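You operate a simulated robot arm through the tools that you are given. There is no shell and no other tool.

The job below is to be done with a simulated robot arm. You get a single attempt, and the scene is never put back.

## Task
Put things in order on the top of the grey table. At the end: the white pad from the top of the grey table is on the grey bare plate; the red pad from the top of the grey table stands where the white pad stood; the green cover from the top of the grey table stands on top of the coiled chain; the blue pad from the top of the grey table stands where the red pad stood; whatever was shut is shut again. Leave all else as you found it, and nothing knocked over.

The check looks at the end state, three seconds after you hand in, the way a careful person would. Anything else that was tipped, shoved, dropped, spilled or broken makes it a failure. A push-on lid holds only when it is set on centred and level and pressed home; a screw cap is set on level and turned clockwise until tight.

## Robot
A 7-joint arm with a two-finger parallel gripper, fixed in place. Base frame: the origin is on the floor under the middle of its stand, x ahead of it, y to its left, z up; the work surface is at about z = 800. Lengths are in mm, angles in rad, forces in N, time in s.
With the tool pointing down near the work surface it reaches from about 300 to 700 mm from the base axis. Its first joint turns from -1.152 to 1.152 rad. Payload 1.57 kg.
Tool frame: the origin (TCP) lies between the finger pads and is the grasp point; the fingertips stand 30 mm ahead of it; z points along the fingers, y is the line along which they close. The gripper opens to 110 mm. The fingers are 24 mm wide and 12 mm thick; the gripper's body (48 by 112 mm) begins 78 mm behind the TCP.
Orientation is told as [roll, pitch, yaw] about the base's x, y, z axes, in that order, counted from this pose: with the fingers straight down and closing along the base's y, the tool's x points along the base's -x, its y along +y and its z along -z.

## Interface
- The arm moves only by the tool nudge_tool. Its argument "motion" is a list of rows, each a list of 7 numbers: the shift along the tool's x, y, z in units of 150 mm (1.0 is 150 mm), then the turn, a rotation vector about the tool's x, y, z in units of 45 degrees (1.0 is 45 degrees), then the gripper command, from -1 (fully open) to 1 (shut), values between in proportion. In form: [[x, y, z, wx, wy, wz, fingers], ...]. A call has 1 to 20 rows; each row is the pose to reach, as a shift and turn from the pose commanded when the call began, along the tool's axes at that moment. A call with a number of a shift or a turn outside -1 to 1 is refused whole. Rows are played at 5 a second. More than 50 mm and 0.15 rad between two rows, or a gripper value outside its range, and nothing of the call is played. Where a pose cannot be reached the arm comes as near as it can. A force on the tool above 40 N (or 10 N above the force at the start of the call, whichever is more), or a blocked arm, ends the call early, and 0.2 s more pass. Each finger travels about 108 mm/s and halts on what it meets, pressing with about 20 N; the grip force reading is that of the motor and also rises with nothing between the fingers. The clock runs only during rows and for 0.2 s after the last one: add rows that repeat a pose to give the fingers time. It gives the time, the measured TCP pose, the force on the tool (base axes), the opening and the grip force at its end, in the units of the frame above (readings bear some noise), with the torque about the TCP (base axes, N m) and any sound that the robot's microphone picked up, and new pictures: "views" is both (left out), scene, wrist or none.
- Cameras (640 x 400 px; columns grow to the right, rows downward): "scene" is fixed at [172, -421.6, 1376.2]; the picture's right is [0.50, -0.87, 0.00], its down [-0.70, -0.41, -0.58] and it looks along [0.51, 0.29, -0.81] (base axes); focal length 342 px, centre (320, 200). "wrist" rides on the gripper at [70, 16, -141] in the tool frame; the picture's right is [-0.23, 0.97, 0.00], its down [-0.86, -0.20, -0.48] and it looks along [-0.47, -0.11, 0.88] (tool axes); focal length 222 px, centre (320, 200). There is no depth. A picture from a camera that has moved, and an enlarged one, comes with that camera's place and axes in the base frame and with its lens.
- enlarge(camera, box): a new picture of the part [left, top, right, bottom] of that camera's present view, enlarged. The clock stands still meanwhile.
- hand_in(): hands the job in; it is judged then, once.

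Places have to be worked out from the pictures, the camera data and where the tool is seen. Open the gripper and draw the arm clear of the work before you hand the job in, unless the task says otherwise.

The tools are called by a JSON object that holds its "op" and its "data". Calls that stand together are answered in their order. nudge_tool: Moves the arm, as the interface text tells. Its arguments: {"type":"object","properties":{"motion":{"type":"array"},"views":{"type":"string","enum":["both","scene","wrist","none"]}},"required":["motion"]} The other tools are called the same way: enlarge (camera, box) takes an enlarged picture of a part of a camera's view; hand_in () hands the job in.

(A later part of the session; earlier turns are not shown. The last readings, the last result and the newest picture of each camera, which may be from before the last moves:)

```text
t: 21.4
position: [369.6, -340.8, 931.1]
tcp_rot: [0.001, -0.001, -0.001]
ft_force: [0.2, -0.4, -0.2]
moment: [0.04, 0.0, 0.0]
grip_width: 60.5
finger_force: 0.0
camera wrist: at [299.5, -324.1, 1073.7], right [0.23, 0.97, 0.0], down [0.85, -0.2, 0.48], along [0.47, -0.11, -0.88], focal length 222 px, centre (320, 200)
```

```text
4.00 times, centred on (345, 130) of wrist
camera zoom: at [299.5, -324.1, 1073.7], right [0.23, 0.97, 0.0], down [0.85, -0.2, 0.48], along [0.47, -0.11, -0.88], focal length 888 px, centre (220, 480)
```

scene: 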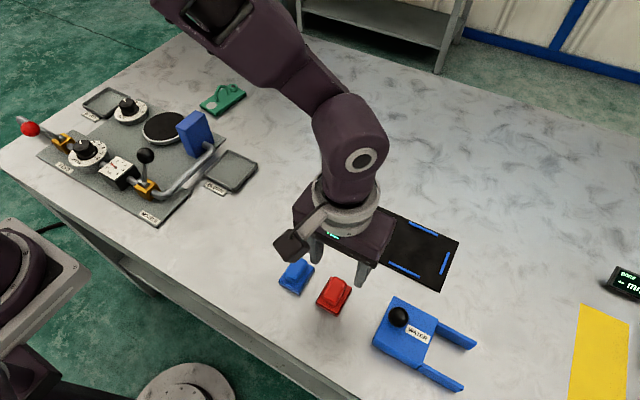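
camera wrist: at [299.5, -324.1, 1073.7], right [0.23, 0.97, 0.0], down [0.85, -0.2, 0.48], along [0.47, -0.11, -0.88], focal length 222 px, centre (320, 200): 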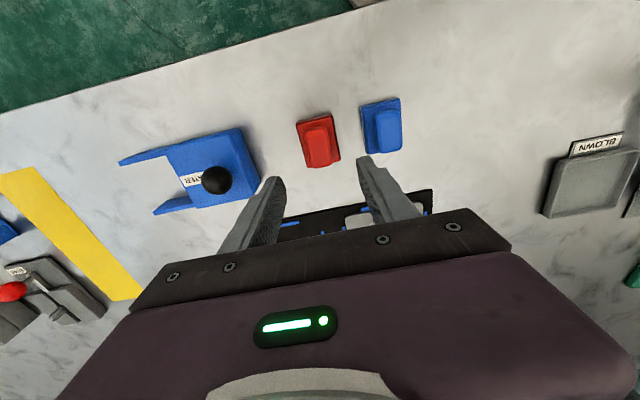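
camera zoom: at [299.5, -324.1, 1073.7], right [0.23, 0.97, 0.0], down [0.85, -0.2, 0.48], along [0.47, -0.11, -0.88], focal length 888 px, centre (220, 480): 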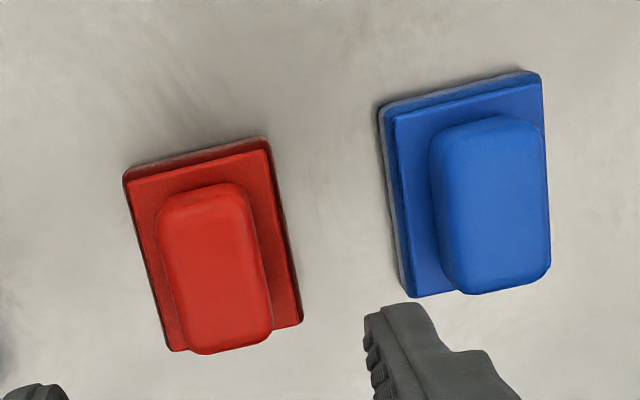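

Red pad centre ≈(366,-341), yaw ≈0; blue ≈(366,-265.5). I centre over the red pad and descend with the 60 mm opening to the same relative height as before.

{"op": "nudge_tool", "data": {"motion": [[0.033, -0.006, 0.15, 0, 0, 0, -0.1], [0.033, -0.006, 0.3, 0, 0, 0, -0.1], [0.033, -0.006, 0.45, 0, 0, 0, -0.1], [0.033, -0.006, 0.557, 0, 0, 0, -0.1], [0.033, -0.006, 0.557, 0, 0, 0, -0.1]], "views": "both"}}

```text
t: 22.6
position: [365.1, -341.6, 847.9]
tcp_rot: [0.001, 0.001, 0.001]
ft_force: [-0.2, 0.4, 0.4]
moment: [-0.03, 0.0, -0.01]
grip_width: 60.6
finger_force: 0.0
camera wrist: at [295.2, -324.8, 990.5], right [0.23, 0.97, 0.0], down [0.85, -0.2, 0.48], along [0.47, -0.11, -0.88], focal length 222 px, centre (320, 200)
```

scene: 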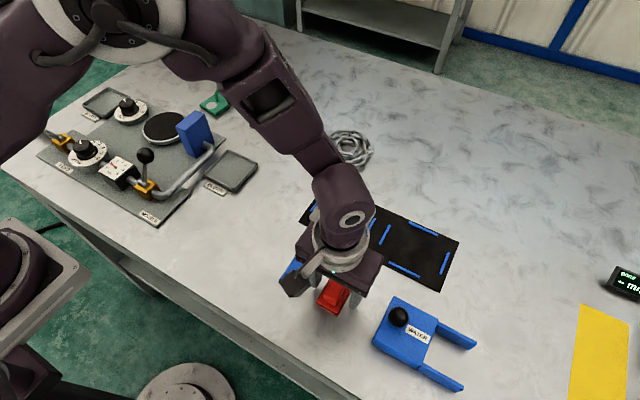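
wrist: 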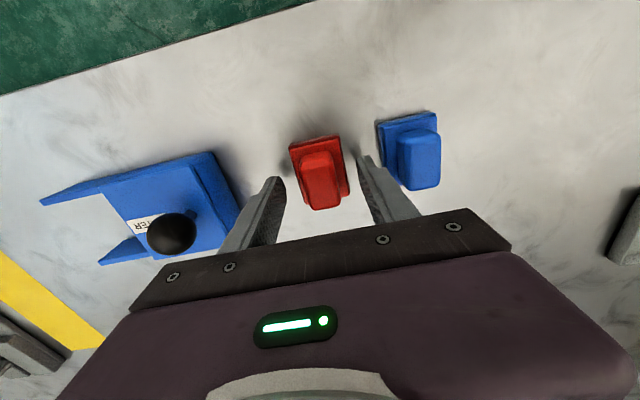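

The fingers straddle the red handle with clearance to the blue pad. I close and check the grip.

{"op": "nudge_tool", "data": {"motion": [[0, 0, 0, 0, 0, 0, 0.2], [0, 0, 0, 0, 0, 0, 0.6], [0, 0, 0, 0, 0, 0, 1], [0, 0, 0, 0, 0, 0, 1]], "views": "wrist"}}

```text
t: 23.6
position: [367.2, -341.5, 849.0]
tcp_rot: [0.0, 0.0, 0.001]
ft_force: [0.4, 0.2, 0.3]
moment: [-0.01, -0.01, 0.03]
grip_width: 25.4
finger_force: 19.6
camera wrist: at [295.3, -324.7, 990.7], right [0.23, 0.97, 0.0], down [0.85, -0.2, 0.48], along [0.47, -0.11, -0.88], focal length 222 px, centre (320, 200)
```

wrist: 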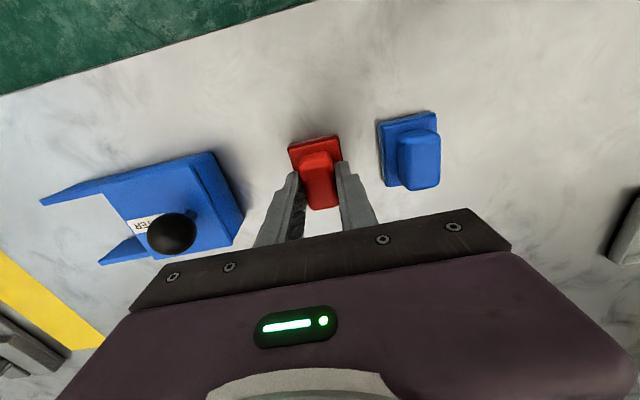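

Red is gripped at TCP ≈(365.2,-340.7,850). I lift 75 mm, then carry it +150 mm in y over to the white spot at (364.4,-190.5).

{"op": "nudge_tool", "data": {"motion": [[0, 0, -0.1, 0, 0, 0, 1], [0, 0, -0.3, 0, 0, 0, 1], [0, 0, -0.5, 0, 0, 0, 1]], "views": "wrist"}}

{"op": "nudge_tool", "data": {"motion": [[0.005, 0.25, 0, 0, 0, 0, 1], [0.005, 0.5, 0, 0, 0, 0, 1], [0.005, 0.75, 0, 0, 0, 0, 1], [0.005, 1.0, 0, 0, 0, 0, 1], [0.005, 1.0, 0, 0, 0, 0, 1]], "views": "both"}}

```text
t: 24.4
position: [366.2, -340.4, 925.0]
tcp_rot: [0.0, 0.0, 0.0]
ft_force: [-1.0, -0.6, -1.4]
moment: [-0.01, -0.03, 0.0]
grip_width: 25.0
finger_force: 20.0
camera wrist: at [295.5, -324.5, 1066.5], right [0.23, 0.97, 0.0], down [0.85, -0.2, 0.48], along [0.47, -0.11, -0.88], focal length 222 px, centre (320, 200)
```

wrist: 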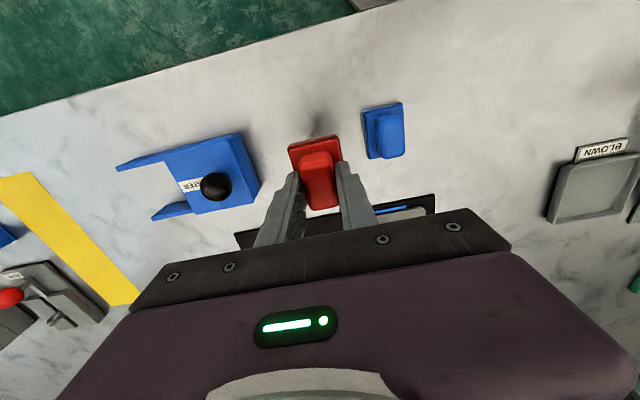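

```text
t: 25.6
position: [364.2, -191.7, 922.7]
tcp_rot: [0.0, -0.001, -0.002]
ft_force: [-0.1, -0.2, 0.0]
moment: [0.01, 0.02, -0.03]
grip_width: 25.2
finger_force: 19.8
camera wrist: at [294.1, -175.0, 1065.2], right [0.23, 0.97, 0.0], down [0.85, -0.2, 0.48], along [0.47, -0.11, -0.88], focal length 222 px, centre (320, 200)
```

scene: 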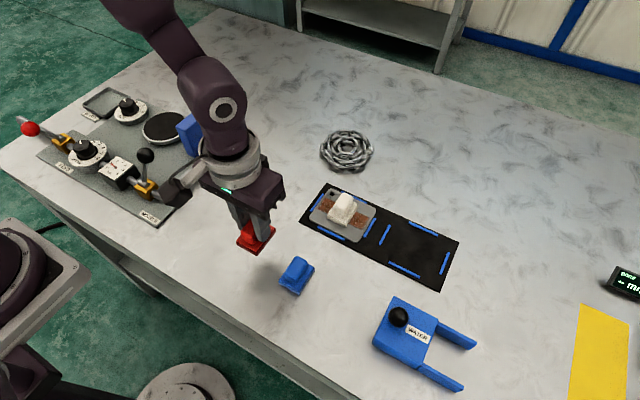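
wrist: 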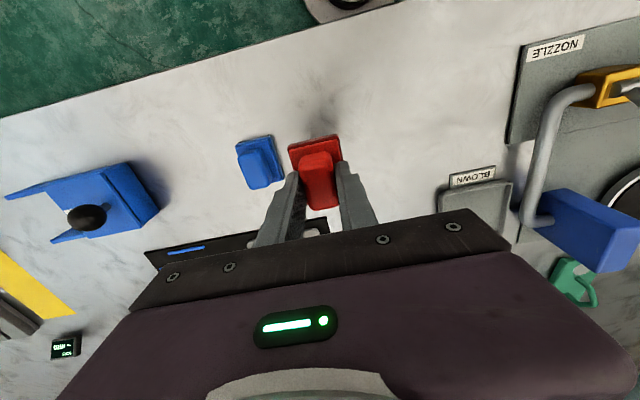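

I'm over the white spot within about 0.5 mm. I lower 69 mm to leave a few mm of clearance.

{"op": "nudge_tool", "data": {"motion": [[0, 0.002, 0.15, 0, 0, 0, 1], [0, 0.002, 0.3, 0, 0, 0, 1], [0, 0.002, 0.42, 0, 0, 0, 1], [0, 0.002, 0.46, 0, 0, 0, 1], [0, 0.002, 0.46, 0, 0, 0, 1]], "views": "wrist"}}

```text
t: 26.8
position: [364.3, -190.9, 855.1]
tcp_rot: [-0.001, -0.001, 0.001]
ft_force: [-0.4, 0.1, -1.3]
moment: [0.01, -0.03, 0.01]
grip_width: 25.0
finger_force: 20.1
camera wrist: at [294.2, -174.9, 996.7], right [0.23, 0.97, 0.0], down [0.85, -0.2, 0.48], along [0.47, -0.11, -0.88], focal length 222 px, centre (320, 200)
```

wrist: 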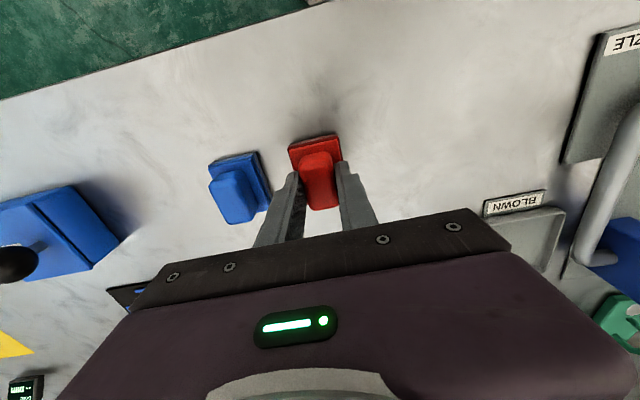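

About 6 mm remain. I lower in small steps while watching the force.

{"op": "nudge_tool", "data": {"motion": [[0, 0, 0.015, 0, 0, 0, 1], [0, 0, 0.03, 0, 0, 0, 1], [0, 0, 0.035, 0, 0, 0, 1], [0, 0, 0.035, 0, 0, 0, 1]], "views": "none"}}

{"op": "nudge_tool", "data": {"motion": [[0, 0, 0.004, 0, 0, 0, 1], [0, 0, 0.004, 0, 0, 0, 1]], "views": "none"}}

```text
t: 27.8
position: [365.2, -190.2, 849.9]
tcp_rot: [0.002, 0.001, 0.0]
ft_force: [-0.6, -0.5, -0.9]
moment: [-0.03, -0.03, 0.02]
grip_width: 25.0
finger_force: 20.0
```

```text
t: 28.4
position: [364.0, -191.5, 849.2]
tcp_rot: [0.0, 0.0, -0.002]
ft_force: [0.2, -0.2, -1.1]
moment: [0.02, 0.0, 0.04]
grip_width: 25.1
finger_force: 19.7
```

There's no contact yet. I take two more small steps.

{"op": "nudge_tool", "data": {"motion": [[0, 0, 0.003, 0, 0, 0, 1], [0, 0, 0.003, 0, 0, 0, 1]], "views": "none"}}

{"op": "nudge_tool", "data": {"motion": [[0, 0, 0.003, 0, 0, 0, 1], [0, 0, 0.003, 0, 0, 0, 1]], "views": "wrist"}}

```text
t: 29.0
position: [363.9, -190.7, 849.0]
tcp_rot: [0.001, 0.001, -0.002]
ft_force: [0.1, -0.9, 1.3]
moment: [-0.02, 0.0, -0.01]
grip_width: 25.2
finger_force: 19.9
```

```text
t: 29.6
position: [364.9, -190.5, 848.7]
tcp_rot: [0.0, -0.003, -0.001]
ft_force: [-0.6, 0.5, 16.6]
moment: [0.03, 0.08, 0.03]
grip_width: 25.0
finger_force: 19.9
camera wrist: at [294.0, -174.5, 990.5], right [0.23, 0.97, 0.0], down [0.85, -0.2, 0.48], along [0.47, -0.11, -0.88], focal length 222 px, centre (320, 200)
```

wrist: 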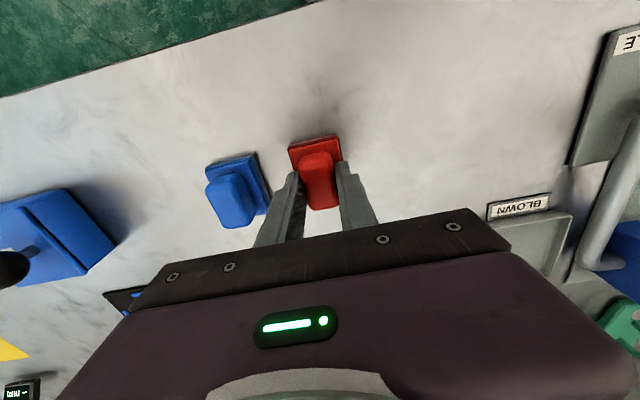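

Contact reads 16.6 N, so the red pad is down. I ease back 0.4 mm, open to 60 mm and rise.

{"op": "nudge_tool", "data": {"motion": [[0, 0, -0.003, 0, 0, 0, 1], [0, 0, -0.003, 0, 0, 0, 0.5], [0, 0, -0.003, 0, 0, 0, 0.2], [0, 0, -0.003, 0, 0, 0, -0.1], [0, 0, -0.003, 0, 0, 0, -0.1]], "views": "wrist"}}

{"op": "nudge_tool", "data": {"motion": [[0, 0, -0.15, 0, 0, 0, -0.1], [0, 0, -0.35, 0, 0, 0, -0.1], [0, 0, -0.5, 0, 0, 0, -0.1]], "views": "none"}}

{"op": "nudge_tool", "data": {"motion": [[0, -0.25, 0, 0, 0, 0, -0.1], [0, -0.5, 0, 0, 0, 0, -0.1], [0, -0.5, 0, 0, 0, 0, -0.1]], "views": "both"}}

```text
t: 30.8
position: [363.0, -189.5, 847.9]
tcp_rot: [0.001, 0.0, -0.002]
ft_force: [-0.3, -0.4, 0.5]
moment: [0.01, 0.0, -0.04]
grip_width: 60.5
finger_force: 0.0
camera wrist: at [294.0, -174.6, 990.6], right [0.23, 0.97, 0.0], down [0.85, -0.2, 0.48], along [0.47, -0.11, -0.88], focal length 222 px, centre (320, 200)
```

wrist: 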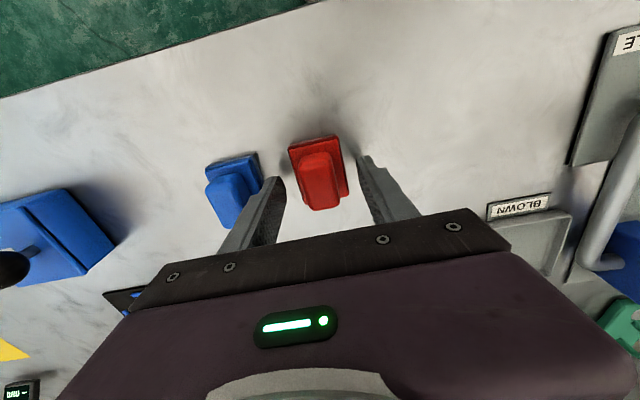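

```text
t: 31.6
position: [366.4, -191.0, 922.8]
tcp_rot: [0.0, 0.002, 0.0]
ft_force: [-1.2, 0.0, 0.1]
moment: [0.04, -0.02, -0.03]
grip_width: 60.5
finger_force: 0.1
```

```text
t: 32.4
position: [363.9, -265.6, 923.9]
tcp_rot: [0.0, 0.0, 0.0]
ft_force: [0.1, -0.5, 0.5]
moment: [0.0, 0.01, -0.01]
grip_width: 60.2
finger_force: 0.1
camera wrist: at [294.2, -249.5, 1065.6], right [0.23, 0.97, 0.0], down [0.85, -0.2, 0.48], along [0.47, -0.11, -0.88], focal length 222 px, centre (320, 200)
```

scene: 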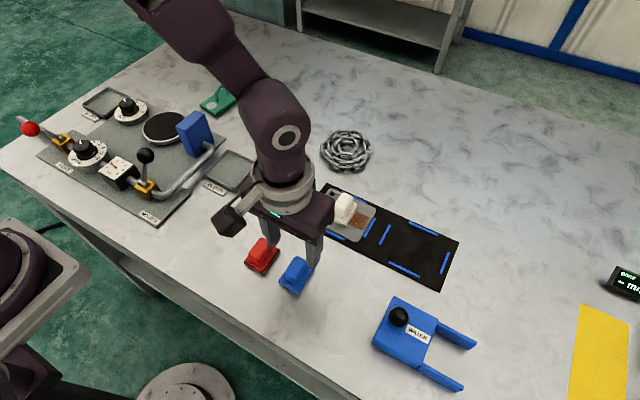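
wrist: 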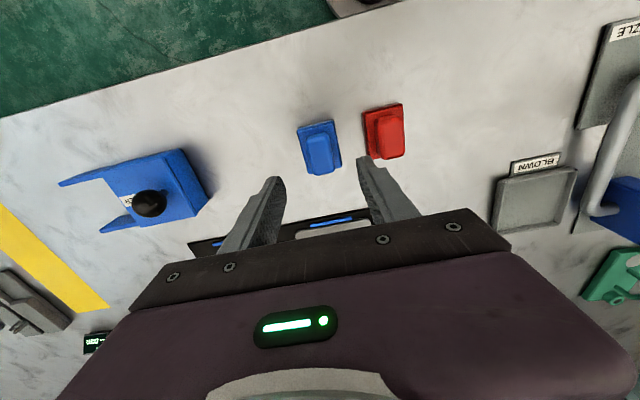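

Red stands where white stood. I check the blue pad's exact centre relative to the gripper before descending.

{"op": "enlarge", "data": {"camera": "wrist", "box": [270, 90, 420, 190]}}

```text
4.00 times, centred on (345, 140) of wrist
camera zoom: at [294.2, -249.5, 1065.6], right [0.23, 0.97, 0.0], down [0.85, -0.2, 0.48], along [0.47, -0.11, -0.88], focal length 888 px, centre (220, 440)
```

zoom: 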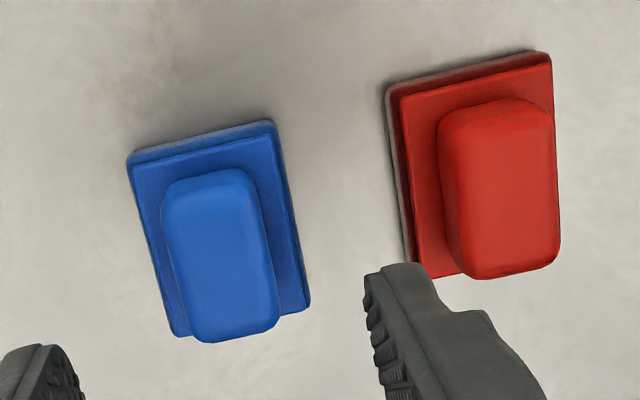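

Blue's centre is ≈(365.5,-265.8), so I'm aligned within half a millimetre. I descend 75 mm and close.

{"op": "nudge_tool", "data": {"motion": [[0, -0.002, 0.15, 0, 0, 0, -0.1], [0, -0.002, 0.3, 0, 0, 0, -0.1], [0, -0.002, 0.42, 0, 0, 0, -0.1], [0, -0.002, 0.497, 0, 0, 0, -0.1], [0, -0.002, 0.497, 0, 0, 0, -0.1]], "views": "wrist"}}

{"op": "nudge_tool", "data": {"motion": [[0, 0, 0, 0, 0, 0, 0.2], [0, 0, 0, 0, 0, 0, 0.6], [0, 0, 0, 0, 0, 0, 1], [0, 0, 0, 0, 0, 0, 1]], "views": "wrist"}}

```text
t: 33.6
position: [365.0, -265.8, 850.3]
tcp_rot: [-0.001, 0.0, 0.001]
ft_force: [-0.1, 0.0, 0.2]
moment: [0.0, -0.01, -0.01]
grip_width: 60.6
finger_force: 0.0
camera wrist: at [294.5, -249.8, 991.4], right [0.23, 0.97, 0.0], down [0.85, -0.2, 0.48], along [0.47, -0.11, -0.88], focal length 222 px, centre (320, 200)
```

wrist: 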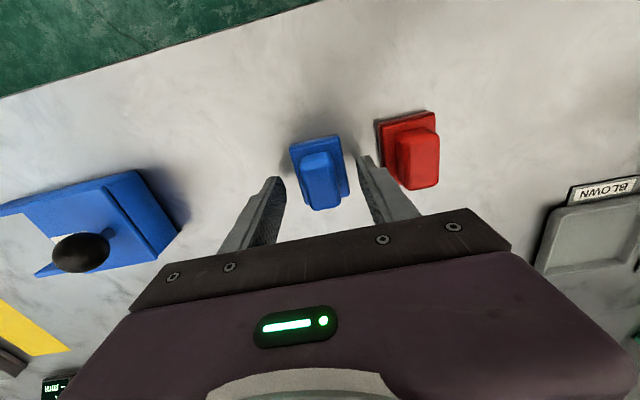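

```text
t: 34.6
position: [365.5, -265.8, 850.0]
tcp_rot: [-0.001, 0.001, -0.002]
ft_force: [0.0, 0.4, -0.6]
moment: [0.01, -0.01, 0.0]
grip_width: 24.9
finger_force: 20.0
camera wrist: at [294.4, -249.7, 991.6], right [0.23, 0.97, 0.0], down [0.85, -0.2, 0.48], along [0.47, -0.11, -0.88], focal length 222 px, centre (320, 200)
```

wrist: 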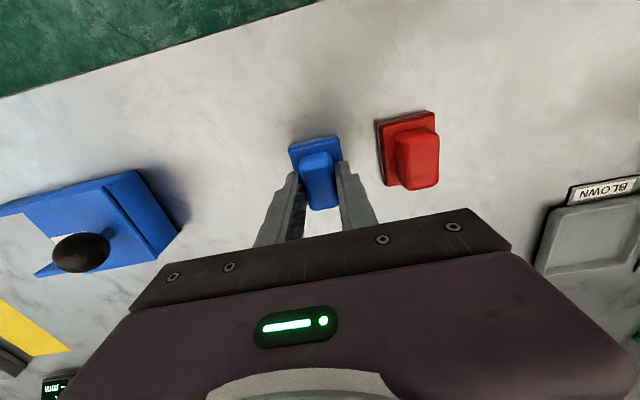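

Blue is gripped (24.9 mm). I lift 40 mm, move -75 mm in y to the red spot (TCP 365.2,-340.7), then lower to a few mm above the table.

{"op": "nudge_tool", "data": {"motion": [[0, 0, -0.1, 0, 0, 0, 1], [0, 0, -0.267, 0, 0, 0, 1], [0, -0.1, -0.267, 0, 0, 0, 1], [-0.005, -0.3, -0.267, 0, 0, 0, 1], [-0.005, -0.5, -0.267, 0, 0, 0, 1], [-0.005, -0.5, -0.267, 0, 0, 0, 1]], "views": "both"}}

{"op": "nudge_tool", "data": {"motion": [[0, 0, 0.1, 0, 0, 0, 1], [0, 0, 0.2, 0, 0, 0, 1], [0, 0, 0.245, 0, 0, 0, 1], [0, 0, 0.245, 0, 0, 0, 1]], "views": "wrist"}}

```text
t: 36.0
position: [366.4, -341.0, 889.0]
tcp_rot: [0.0, -0.001, -0.001]
ft_force: [-0.4, 0.3, -0.1]
moment: [0.0, -0.02, 0.01]
grip_width: 24.7
finger_force: 19.6
camera wrist: at [294.7, -325.3, 1031.5], right [0.23, 0.97, 0.0], down [0.85, -0.2, 0.48], along [0.47, -0.11, -0.88], focal length 222 px, centre (320, 200)
```

scene: 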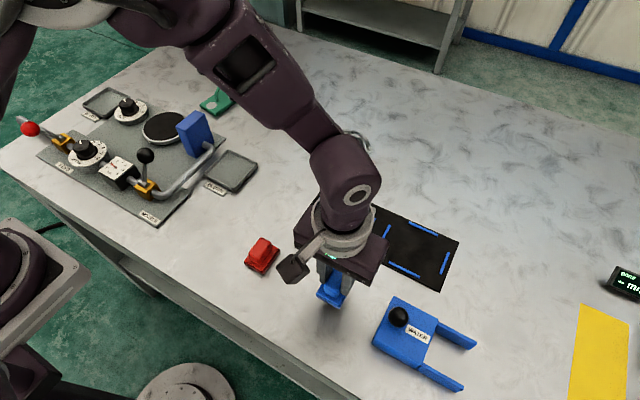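
wrist: 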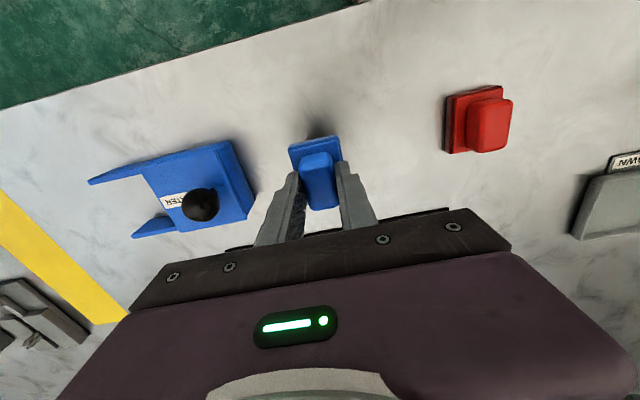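

```text
t: 37.0
position: [365.2, -340.3, 851.5]
tcp_rot: [0.0, 0.0, -0.003]
ft_force: [0.5, 0.2, -0.7]
moment: [-0.02, -0.04, -0.03]
grip_width: 25.0
finger_force: 20.1
camera wrist: at [294.6, -324.7, 994.6], right [0.23, 0.97, 0.0], down [0.85, -0.2, 0.48], along [0.47, -0.11, -0.88], focal length 222 px, centre (320, 200)
```

wrist: 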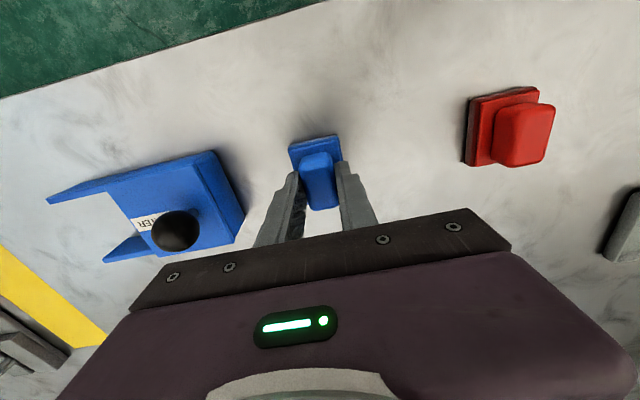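

About 3 mm remain. I lower gently to contact.

{"op": "nudge_tool", "data": {"motion": [[0, 0, 0.01, 0, 0, 0, 1], [0, 0, 0.019, 0, 0, 0, 1], [0, 0, 0.019, 0, 0, 0, 1]], "views": "none"}}

{"op": "nudge_tool", "data": {"motion": [[0, 0, 0.003, 0, 0, 0, 1], [0, 0, 0.003, 0, 0, 0, 1]], "views": "none"}}

```text
t: 37.8
position: [365.3, -339.8, 849.8]
tcp_rot: [-0.001, 0.0, 0.001]
ft_force: [-0.5, 0.5, -1.1]
moment: [0.03, 0.02, 0.03]
grip_width: 25.2
finger_force: 19.9
```

```text
t: 38.4
position: [364.8, -342.1, 850.3]
tcp_rot: [-0.001, -0.001, -0.001]
ft_force: [-0.9, 1.0, 7.2]
moment: [0.06, 0.06, 0.0]
grip_width: 24.8
finger_force: 19.4
```

Light contact (7.2 N), so the blue pad is seated. I open, rise, and check the result.

{"op": "nudge_tool", "data": {"motion": [[0, 0, 0, 0, 0, 0, 0.5], [0, 0, 0, 0, 0, 0, 0.2], [0, 0, 0, 0, 0, 0, -0.1], [0, 0, 0, 0, 0, 0, -0.1]], "views": "wrist"}}

{"op": "nudge_tool", "data": {"motion": [[0, 0, -0.15, 0, 0, 0, -0.1], [0, 0, -0.35, 0, 0, 0, -0.1], [0, 0, -0.6, 0, 0, 0, -0.1], [0, 0, -0.8, 0, 0, 0, -0.1], [0, 0, -1.0, 0, 0, 0, -0.1]], "views": "both"}}

```text
t: 39.4
position: [366.2, -341.3, 849.8]
tcp_rot: [0.001, 0.0, -0.002]
ft_force: [0.0, -0.5, 0.7]
moment: [-0.02, -0.02, -0.01]
grip_width: 60.5
finger_force: 0.0
camera wrist: at [294.7, -324.9, 991.3], right [0.23, 0.97, 0.0], down [0.85, -0.2, 0.48], along [0.47, -0.11, -0.88], focal length 222 px, centre (320, 200)
```

wrist: 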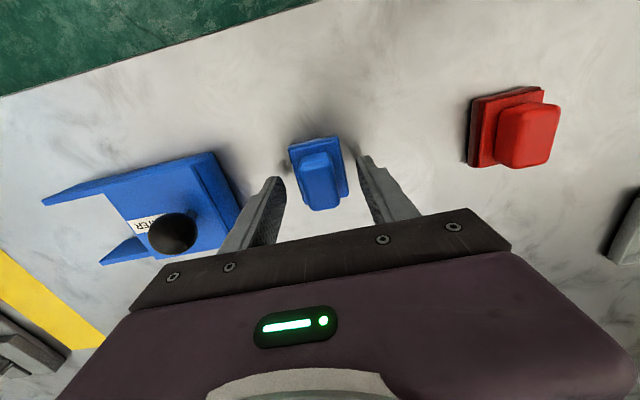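

```text
t: 40.6
position: [365.4, -339.6, 999.6]
tcp_rot: [0.0, 0.0, 0.001]
ft_force: [0.2, -0.6, 0.3]
moment: [-0.03, -0.01, 0.02]
grip_width: 60.5
finger_force: 0.1
camera wrist: at [295.4, -324.2, 1141.4], right [0.23, 0.97, 0.0], down [0.85, -0.2, 0.48], along [0.47, -0.11, -0.88], focal length 222 px, centre (320, 200)
```

scene: 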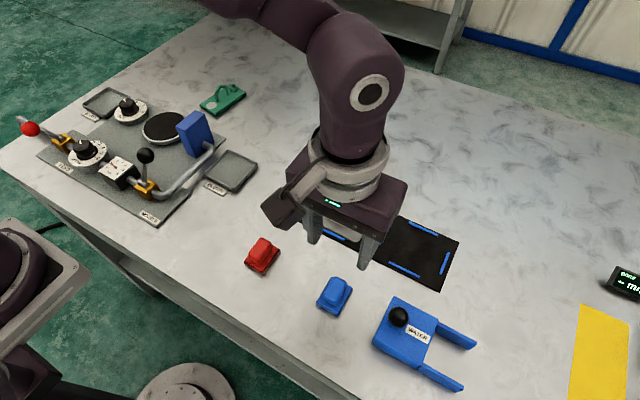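
wrist: 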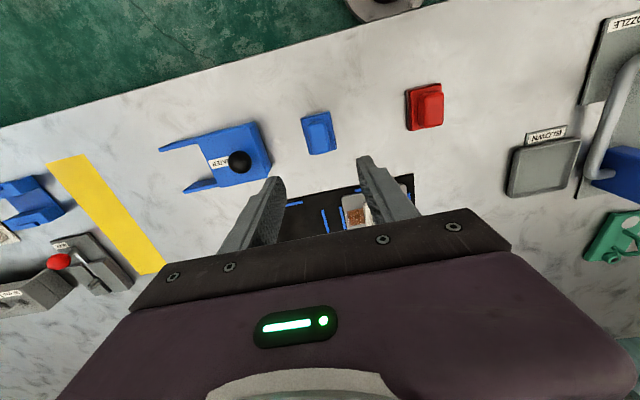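

All three pads are in place. Now for the green cover near (683,168): I travel there at TCP z≈1000, well above the nozzle block at about (520,97).

{"op": "nudge_tool", "data": {"motion": [[-0.2, 0.25, 0, 0, 0, 0, -0.1], [-0.4, 0.5, 0, 0, 0, 0, -0.1], [-0.6, 0.75, 0, 0, 0, 0, -0.1], [-0.8, 1.0, 0, 0, 0, 0, -0.1]], "views": "none"}}

{"op": "nudge_tool", "data": {"motion": [[-0.2, 0.25, 0, 0, 0, 0, -0.1], [-0.4, 0.5, 0, 0, 0, 0, -0.1], [-0.6, 0.75, 0, 0, 0, 0, -0.1], [-0.75, 1.0, 0, 0, 0, 0, -0.1]], "views": "both"}}

```text
t: 41.6
position: [486.6, -188.7, 999.1]
tcp_rot: [0.001, 0.0, -0.001]
ft_force: [0.5, -0.6, 0.3]
moment: [-0.04, -0.02, -0.02]
grip_width: 60.7
finger_force: 0.1
```

```text
t: 42.6
position: [597.3, -40.8, 998.8]
tcp_rot: [0.0, -0.001, -0.003]
ft_force: [-0.5, 0.2, 0.6]
moment: [-0.04, -0.01, -0.01]
grip_width: 60.6
finger_force: 0.1
camera wrist: at [527.5, -24.3, 1141.0], right [0.23, 0.97, 0.0], down [0.85, -0.2, 0.48], along [0.47, -0.11, -0.88], focal length 222 px, centre (320, 200)
```

scene: 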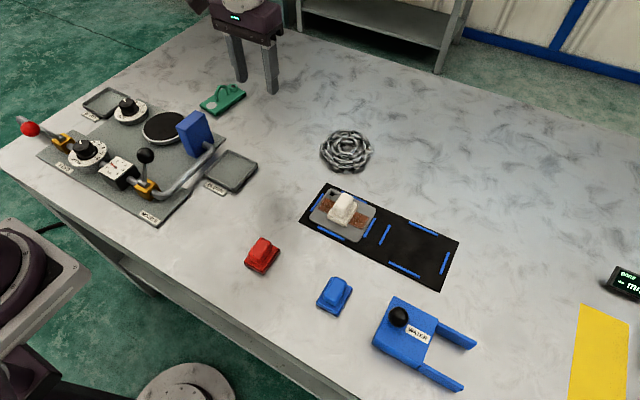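
wrist: 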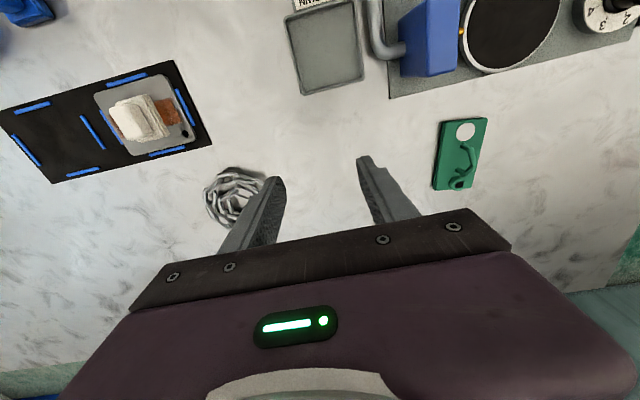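

Both the cover and the chain are visible. I enlarge each from both cameras to measure them.

{"op": "enlarge", "data": {"camera": "wrist", "box": [400, 100, 520, 210]}}

{"op": "enlarge", "data": {"camera": "wrist", "box": [180, 140, 300, 250]}}

{"op": "enlarge", "data": {"camera": "scene", "box": [190, 75, 255, 120]}}

{"op": "enlarge", "data": {"camera": "scene", "box": [310, 120, 385, 180]}}

{"op": "enlarge", "data": {"camera": "scene", "box": [300, 170, 400, 250]}}

```text
3.64 times, centred on (460, 155) of wrist
camera zoom: at [527.5, -24.3, 1141.0], right [0.23, 0.97, 0.0], down [0.85, -0.2, 0.48], along [0.47, -0.11, -0.88], focal length 808 px, centre (-189, 364)
```

zoom: 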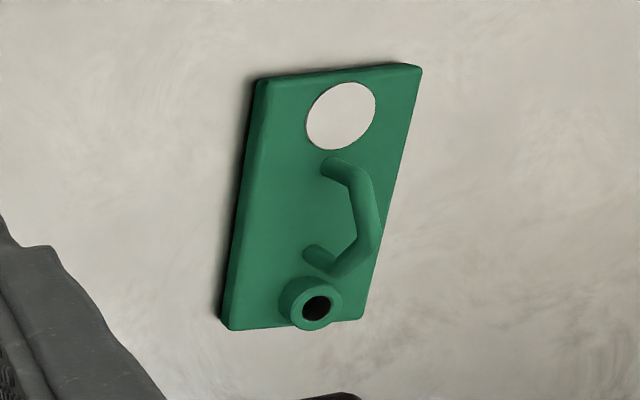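

```text
3.64 times, centred on (240, 195) of wrist
camera zoom: at [527.5, -24.3, 1141.0], right [0.23, 0.97, 0.0], down [0.85, -0.2, 0.48], along [0.47, -0.11, -0.88], focal length 808 px, centre (611, 218)
```

zoom: 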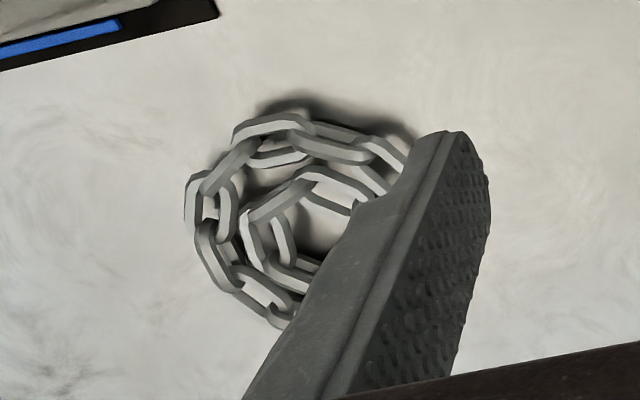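

```text
8.89 times, centred on (222, 98) of scene
camera zoom: at [172.0, -421.6, 1376.2], right [0.5, -0.87, 0.0], down [-0.7, -0.41, -0.58], along [0.51, 0.29, -0.81], focal length 3045 px, centre (1187, 1111)
```

zoom: 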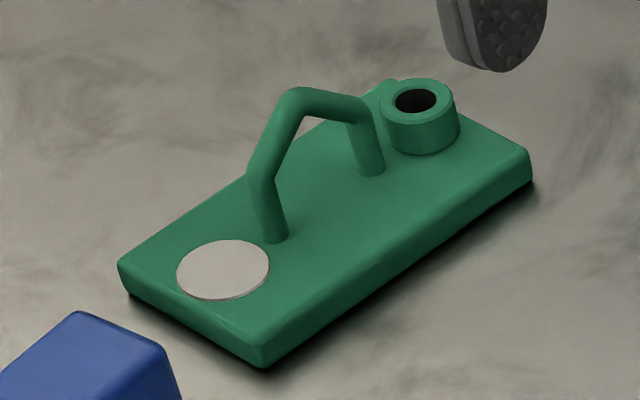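

```text
6.67 times, centred on (348, 150) of scene
camera zoom: at [172.0, -421.6, 1376.2], right [0.5, -0.87, 0.0], down [-0.7, -0.41, -0.58], along [0.51, 0.29, -0.81], focal length 2283 px, centre (137, 533)
```

zoom: 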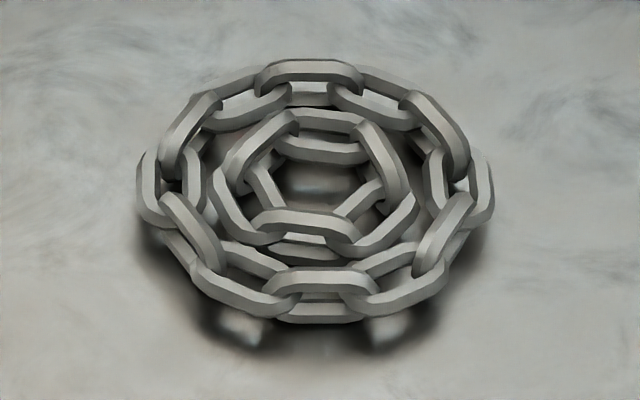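

```text
5.00 times, centred on (350, 210) of scene
camera zoom: at [172.0, -421.6, 1376.2], right [0.5, -0.87, 0.0], down [-0.7, -0.41, -0.58], along [0.51, 0.29, -0.81], focal length 1713 px, centre (170, 150)
```

zoom: 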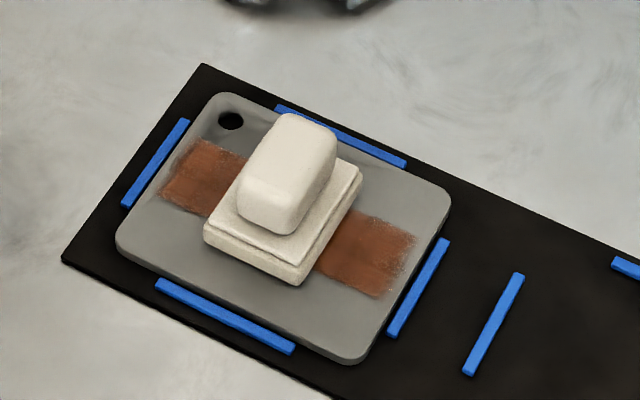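

The white pad sits well on the plate. My measurements of the two remaining objects:
- **Cover:** slab ≈105×57 mm, about 12 mm thick, centred ≈(680,160) with yaw ≈-7.5°.
- **Cover handle:** an arch along the long axis with its apex ≈36 mm above the slab.
- **Chain:** centre ≈(674,-200), outer radius ≈60, top ≈825.

I move over the cover and turn the tool by -7.5°.

{"op": "nudge_tool", "data": {"motion": [[-0.1, 0.25, 0, 0, 0, 0.05, -0.1], [-0.2, 0.5, 0, 0, 0, 0.1, -0.1], [-0.3, 0.75, 0, 0, 0, 0.14, -0.1], [-0.4, 1.0, 0, 0, 0, 0.167, -0.1], [-0.4, 1.0, 0, 0, 0, 0.167, -0.1]], "views": "wrist"}}

```text
t: 43.8
position: [658.2, 109.3, 998.0]
tcp_rot: [-0.001, 0.0, -0.133]
ft_force: [1.0, -0.3, -0.2]
moment: [0.02, -0.01, 0.0]
grip_width: 60.5
finger_force: 0.1
camera wrist: at [591.2, 134.8, 1140.2], right [0.35, 0.94, 0.0], down [0.82, -0.31, 0.48], along [0.45, -0.17, -0.88], focal length 222 px, centre (320, 200)
```

wrist: 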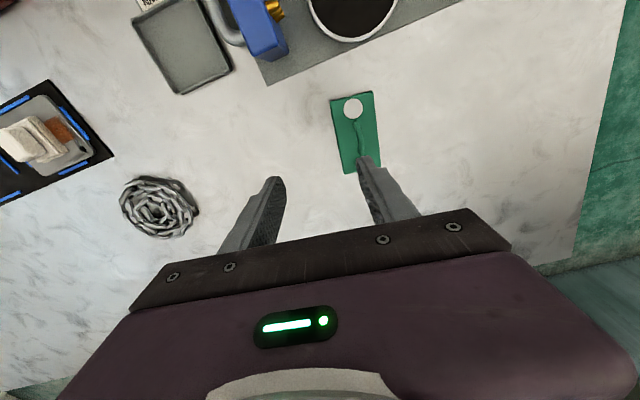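

I move on to be directly above the handle at about (679,160), lowering to z≈940 for a closer look.

{"op": "nudge_tool", "data": {"motion": [[-0.05, 0.2, 0.1, 0, 0, 0, -0.1], [-0.094, 0.355, 0.25, 0, 0, 0, -0.1], [-0.094, 0.355, 0.4, 0, 0, 0, -0.1], [-0.094, 0.355, 0.4, 0, 0, 0, -0.1]], "views": "both"}}

{"op": "enlarge", "data": {"camera": "wrist", "box": [240, 90, 400, 220]}}

{"op": "enlarge", "data": {"camera": "scene", "box": [180, 50, 280, 120]}}

```text
t: 44.8
position: [674.3, 157.4, 941.6]
tcp_rot: [-0.005, 0.003, -0.122]
ft_force: [0.0, 0.1, 1.2]
moment: [0.02, 0.0, 0.02]
grip_width: 60.6
finger_force: 0.2
out of reach, approached as far as the arm can: row 2, 3
camera wrist: at [608.4, 183.4, 1083.8], right [0.34, 0.94, -0.01], down [0.83, -0.3, 0.48], along [0.45, -0.17, -0.88], focal length 222 px, centre (320, 200)
```

scene: 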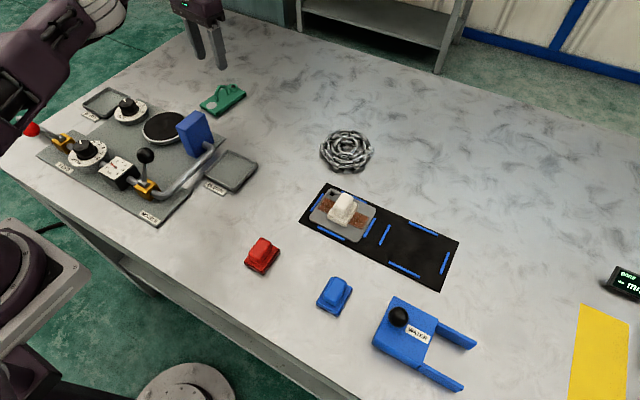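
wrist: 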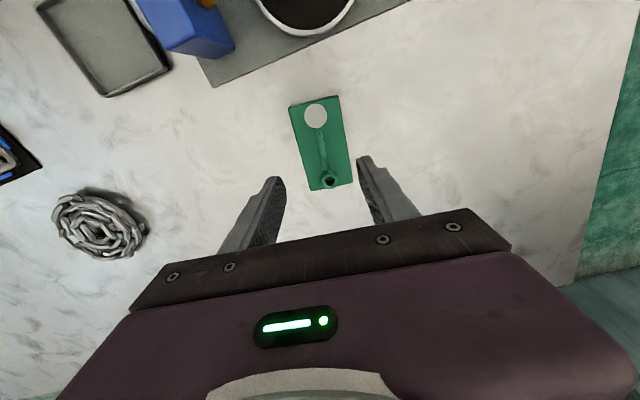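

```text
3.08 times, centred on (320, 155) of wrist
camera zoom: at [608.4, 183.4, 1083.8], right [0.34, 0.94, -0.01], down [0.83, -0.3, 0.48], along [0.45, -0.17, -0.88], focal length 684 px, centre (320, 338)
```

zoom: 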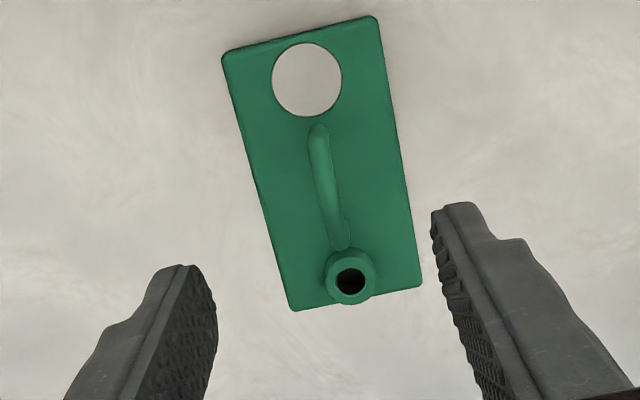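

```text
5.71 times, centred on (230, 85) of scene
camera zoom: at [172.0, -421.6, 1376.2], right [0.5, -0.87, 0.0], down [-0.7, -0.41, -0.58], along [0.51, 0.29, -0.81], focal length 1957 px, centre (834, 857)
```

zoom: 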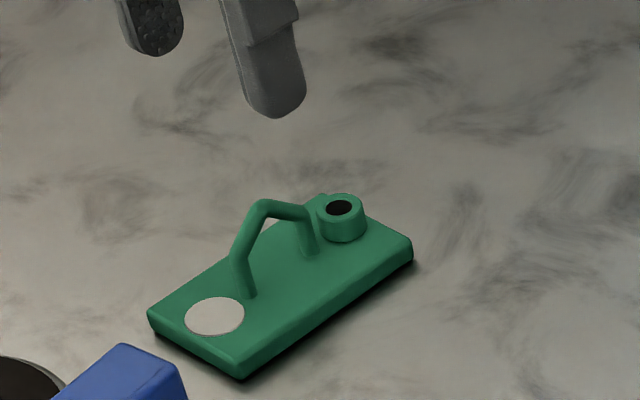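

The arm is just at its reach limit here (measured (675.5,158.5)). The handle runs x≈661–706, centred ≈(683,160.5). Reach should improve lower down, so I descend 45 mm, still above the handle apex, and check the pose.

{"op": "nudge_tool", "data": {"motion": [[0, 0.007, 0.15, 0, 0, 0, -0.1], [0, 0.007, 0.3, 0, 0, 0, -0.1], [0, 0.007, 0.3, 0, 0, 0, -0.1], [0, 0.007, 0.3, 0, 0, 0, -0.1]], "views": "both"}}

{"op": "enlarge", "data": {"camera": "wrist", "box": [240, 100, 400, 230]}}

{"op": "enlarge", "data": {"camera": "scene", "box": [180, 50, 280, 120]}}

```text
t: 45.8
position: [680.2, 161.1, 894.4]
tcp_rot: [-0.001, -0.001, -0.133]
ft_force: [-0.2, -0.3, -0.5]
moment: [0.01, -0.03, -0.01]
grip_width: 60.5
finger_force: 0.1
camera wrist: at [611.8, 185.8, 1035.9], right [0.35, 0.94, 0.0], down [0.82, -0.31, 0.48], along [0.45, -0.17, -0.88], focal length 222 px, centre (320, 200)
```

scene: 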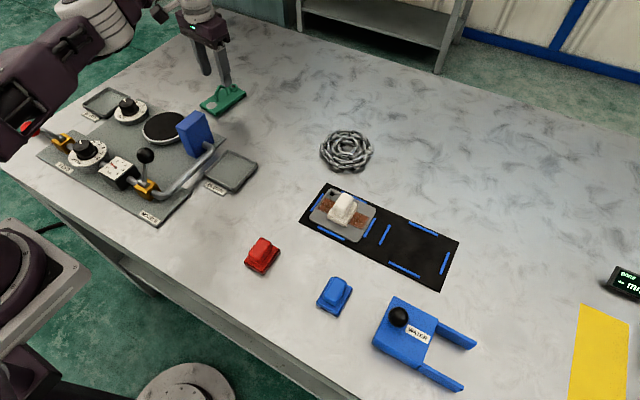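
wrist: 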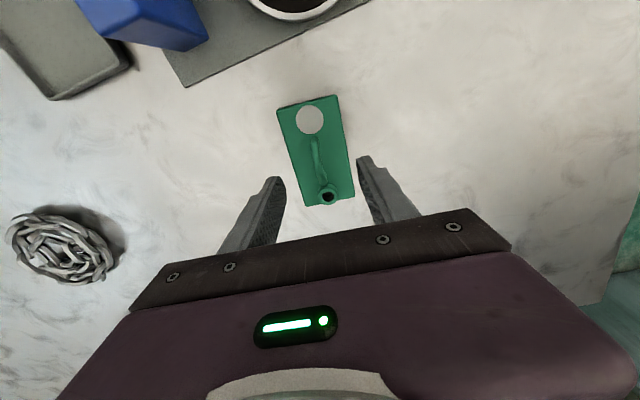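

```text
3.08 times, centred on (320, 165) of wrist
camera zoom: at [611.8, 185.8, 1035.9], right [0.35, 0.94, 0.0], down [0.82, -0.31, 0.48], along [0.45, -0.17, -0.88], focal length 684 px, centre (320, 308)
```

zoom: 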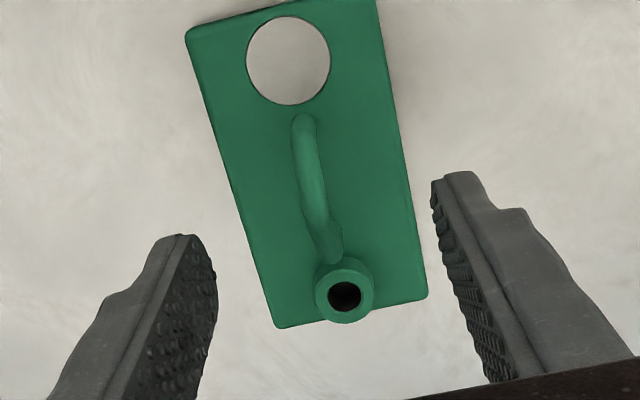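

```text
5.71 times, centred on (230, 85) of scene
camera zoom: at [172.0, -421.6, 1376.2], right [0.5, -0.87, 0.0], down [-0.7, -0.41, -0.58], along [0.51, 0.29, -0.81], focal length 1957 px, centre (834, 857)
```

zoom: 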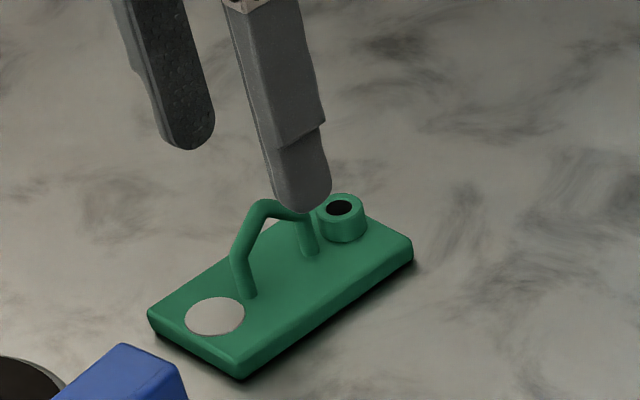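

Reach is fine here: TCP ≈(679.3,160.8,895), yaw -0.132. The handle lies along the tool's mid-plane, about 1.5 mm off, so I correct that and descend to TCP z≈850, with fingertips ≈820 above the slab top at ≈812.

{"op": "nudge_tool", "data": {"motion": [[-0.008, -0.01, 0.1, 0, 0, 0, -0.1], [-0.008, -0.01, 0.2, 0, 0, 0, -0.1], [-0.008, -0.01, 0.3, 0, 0, 0, -0.1], [-0.008, -0.01, 0.3, 0, 0, 0, -0.1]], "views": "both"}}

{"op": "enlarge", "data": {"camera": "wrist", "box": [240, 100, 400, 230]}}

{"op": "enlarge", "data": {"camera": "scene", "box": [180, 50, 280, 120]}}

```text
t: 46.8
position: [679.3, 158.1, 849.2]
tcp_rot: [0.0, -0.001, -0.133]
ft_force: [0.0, -0.3, 0.6]
moment: [-0.03, 0.04, 0.01]
grip_width: 60.4
finger_force: 0.1
camera wrist: at [611.6, 183.8, 990.7], right [0.35, 0.94, 0.0], down [0.82, -0.31, 0.48], along [0.45, -0.17, -0.88], focal length 222 px, centre (320, 200)
```

scene: 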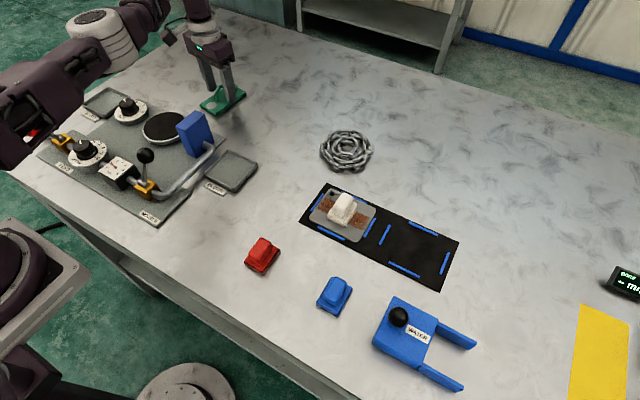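
wrist: 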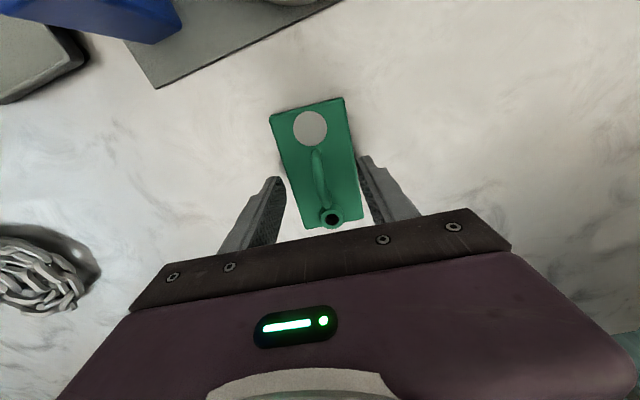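

```text
3.08 times, centred on (320, 165) of wrist
camera zoom: at [611.6, 183.8, 990.7], right [0.35, 0.94, 0.0], down [0.82, -0.31, 0.48], along [0.45, -0.17, -0.88], focal length 684 px, centre (320, 308)
```

zoom: 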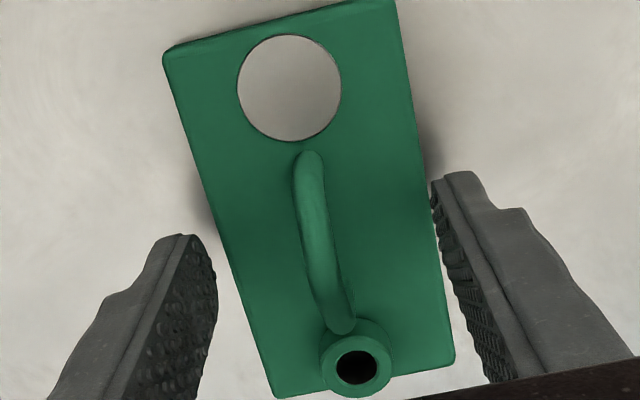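

```text
5.71 times, centred on (230, 85) of scene
camera zoom: at [172.0, -421.6, 1376.2], right [0.5, -0.87, 0.0], down [-0.7, -0.41, -0.58], along [0.51, 0.29, -0.81], focal length 1957 px, centre (834, 857)
```

zoom: 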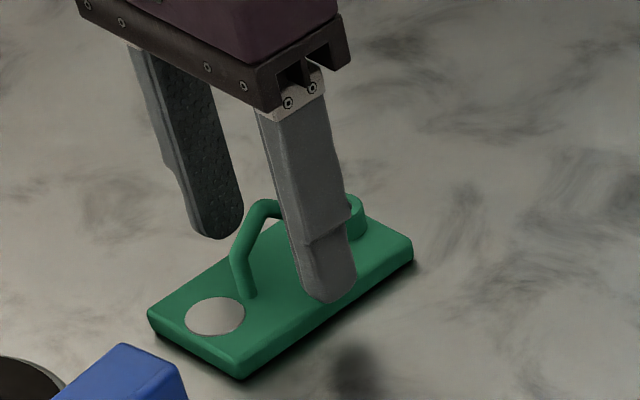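

The handle lies right on the gripper's mid-plane and the fingertips are clear above the slab. I close on the handle.

{"op": "nudge_tool", "data": {"motion": [[0, 0, 0, 0, 0, 0, 0.2], [0, 0, 0, 0, 0, 0, 0.5], [0, 0, 0, 0, 0, 0, 0.8], [0, 0, 0, 0, 0, 0, 1], [0, 0, 0, 0, 0, 0, 1], [0, 0, 0, 0, 0, 0, 1]], "views": "both"}}

{"op": "enlarge", "data": {"camera": "scene", "box": [180, 50, 280, 120]}}

```text
t: 48.2
position: [680.1, 158.3, 849.6]
tcp_rot: [0.0, 0.0, -0.132]
ft_force: [0.4, 0.6, 0.8]
moment: [0.02, 0.02, 0.02]
grip_width: 7.7
finger_force: 19.7
camera wrist: at [611.5, 183.9, 990.9], right [0.35, 0.94, 0.0], down [0.82, -0.31, 0.48], along [0.45, -0.17, -0.88], focal length 222 px, centre (320, 200)
```

scene: 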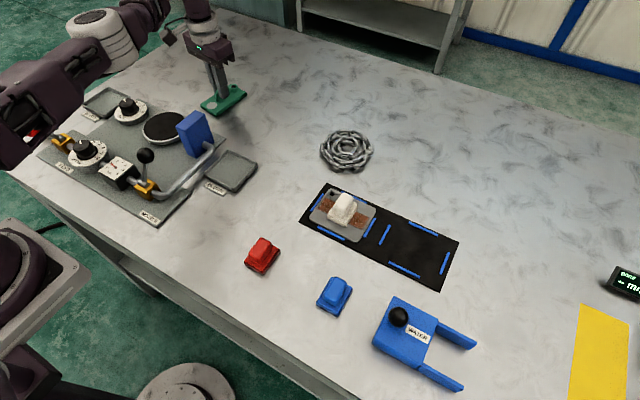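
wrist: 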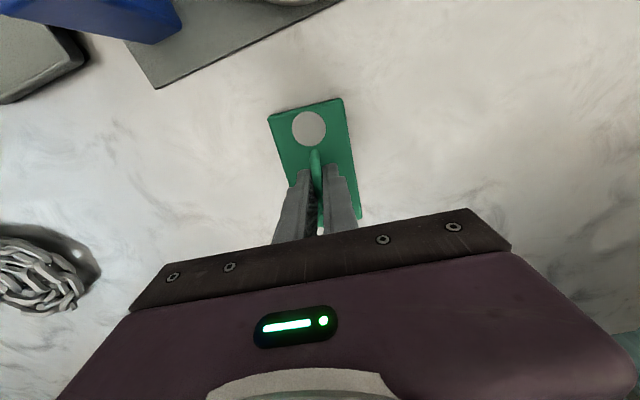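

```text
5.71 times, centred on (230, 85) of scene
camera zoom: at [172.0, -421.6, 1376.2], right [0.5, -0.87, 0.0], down [-0.7, -0.41, -0.58], along [0.51, 0.29, -0.81], focal length 1957 px, centre (834, 857)
```

zoom: 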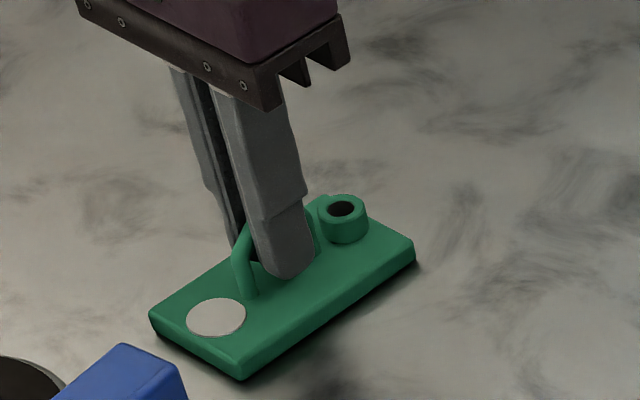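

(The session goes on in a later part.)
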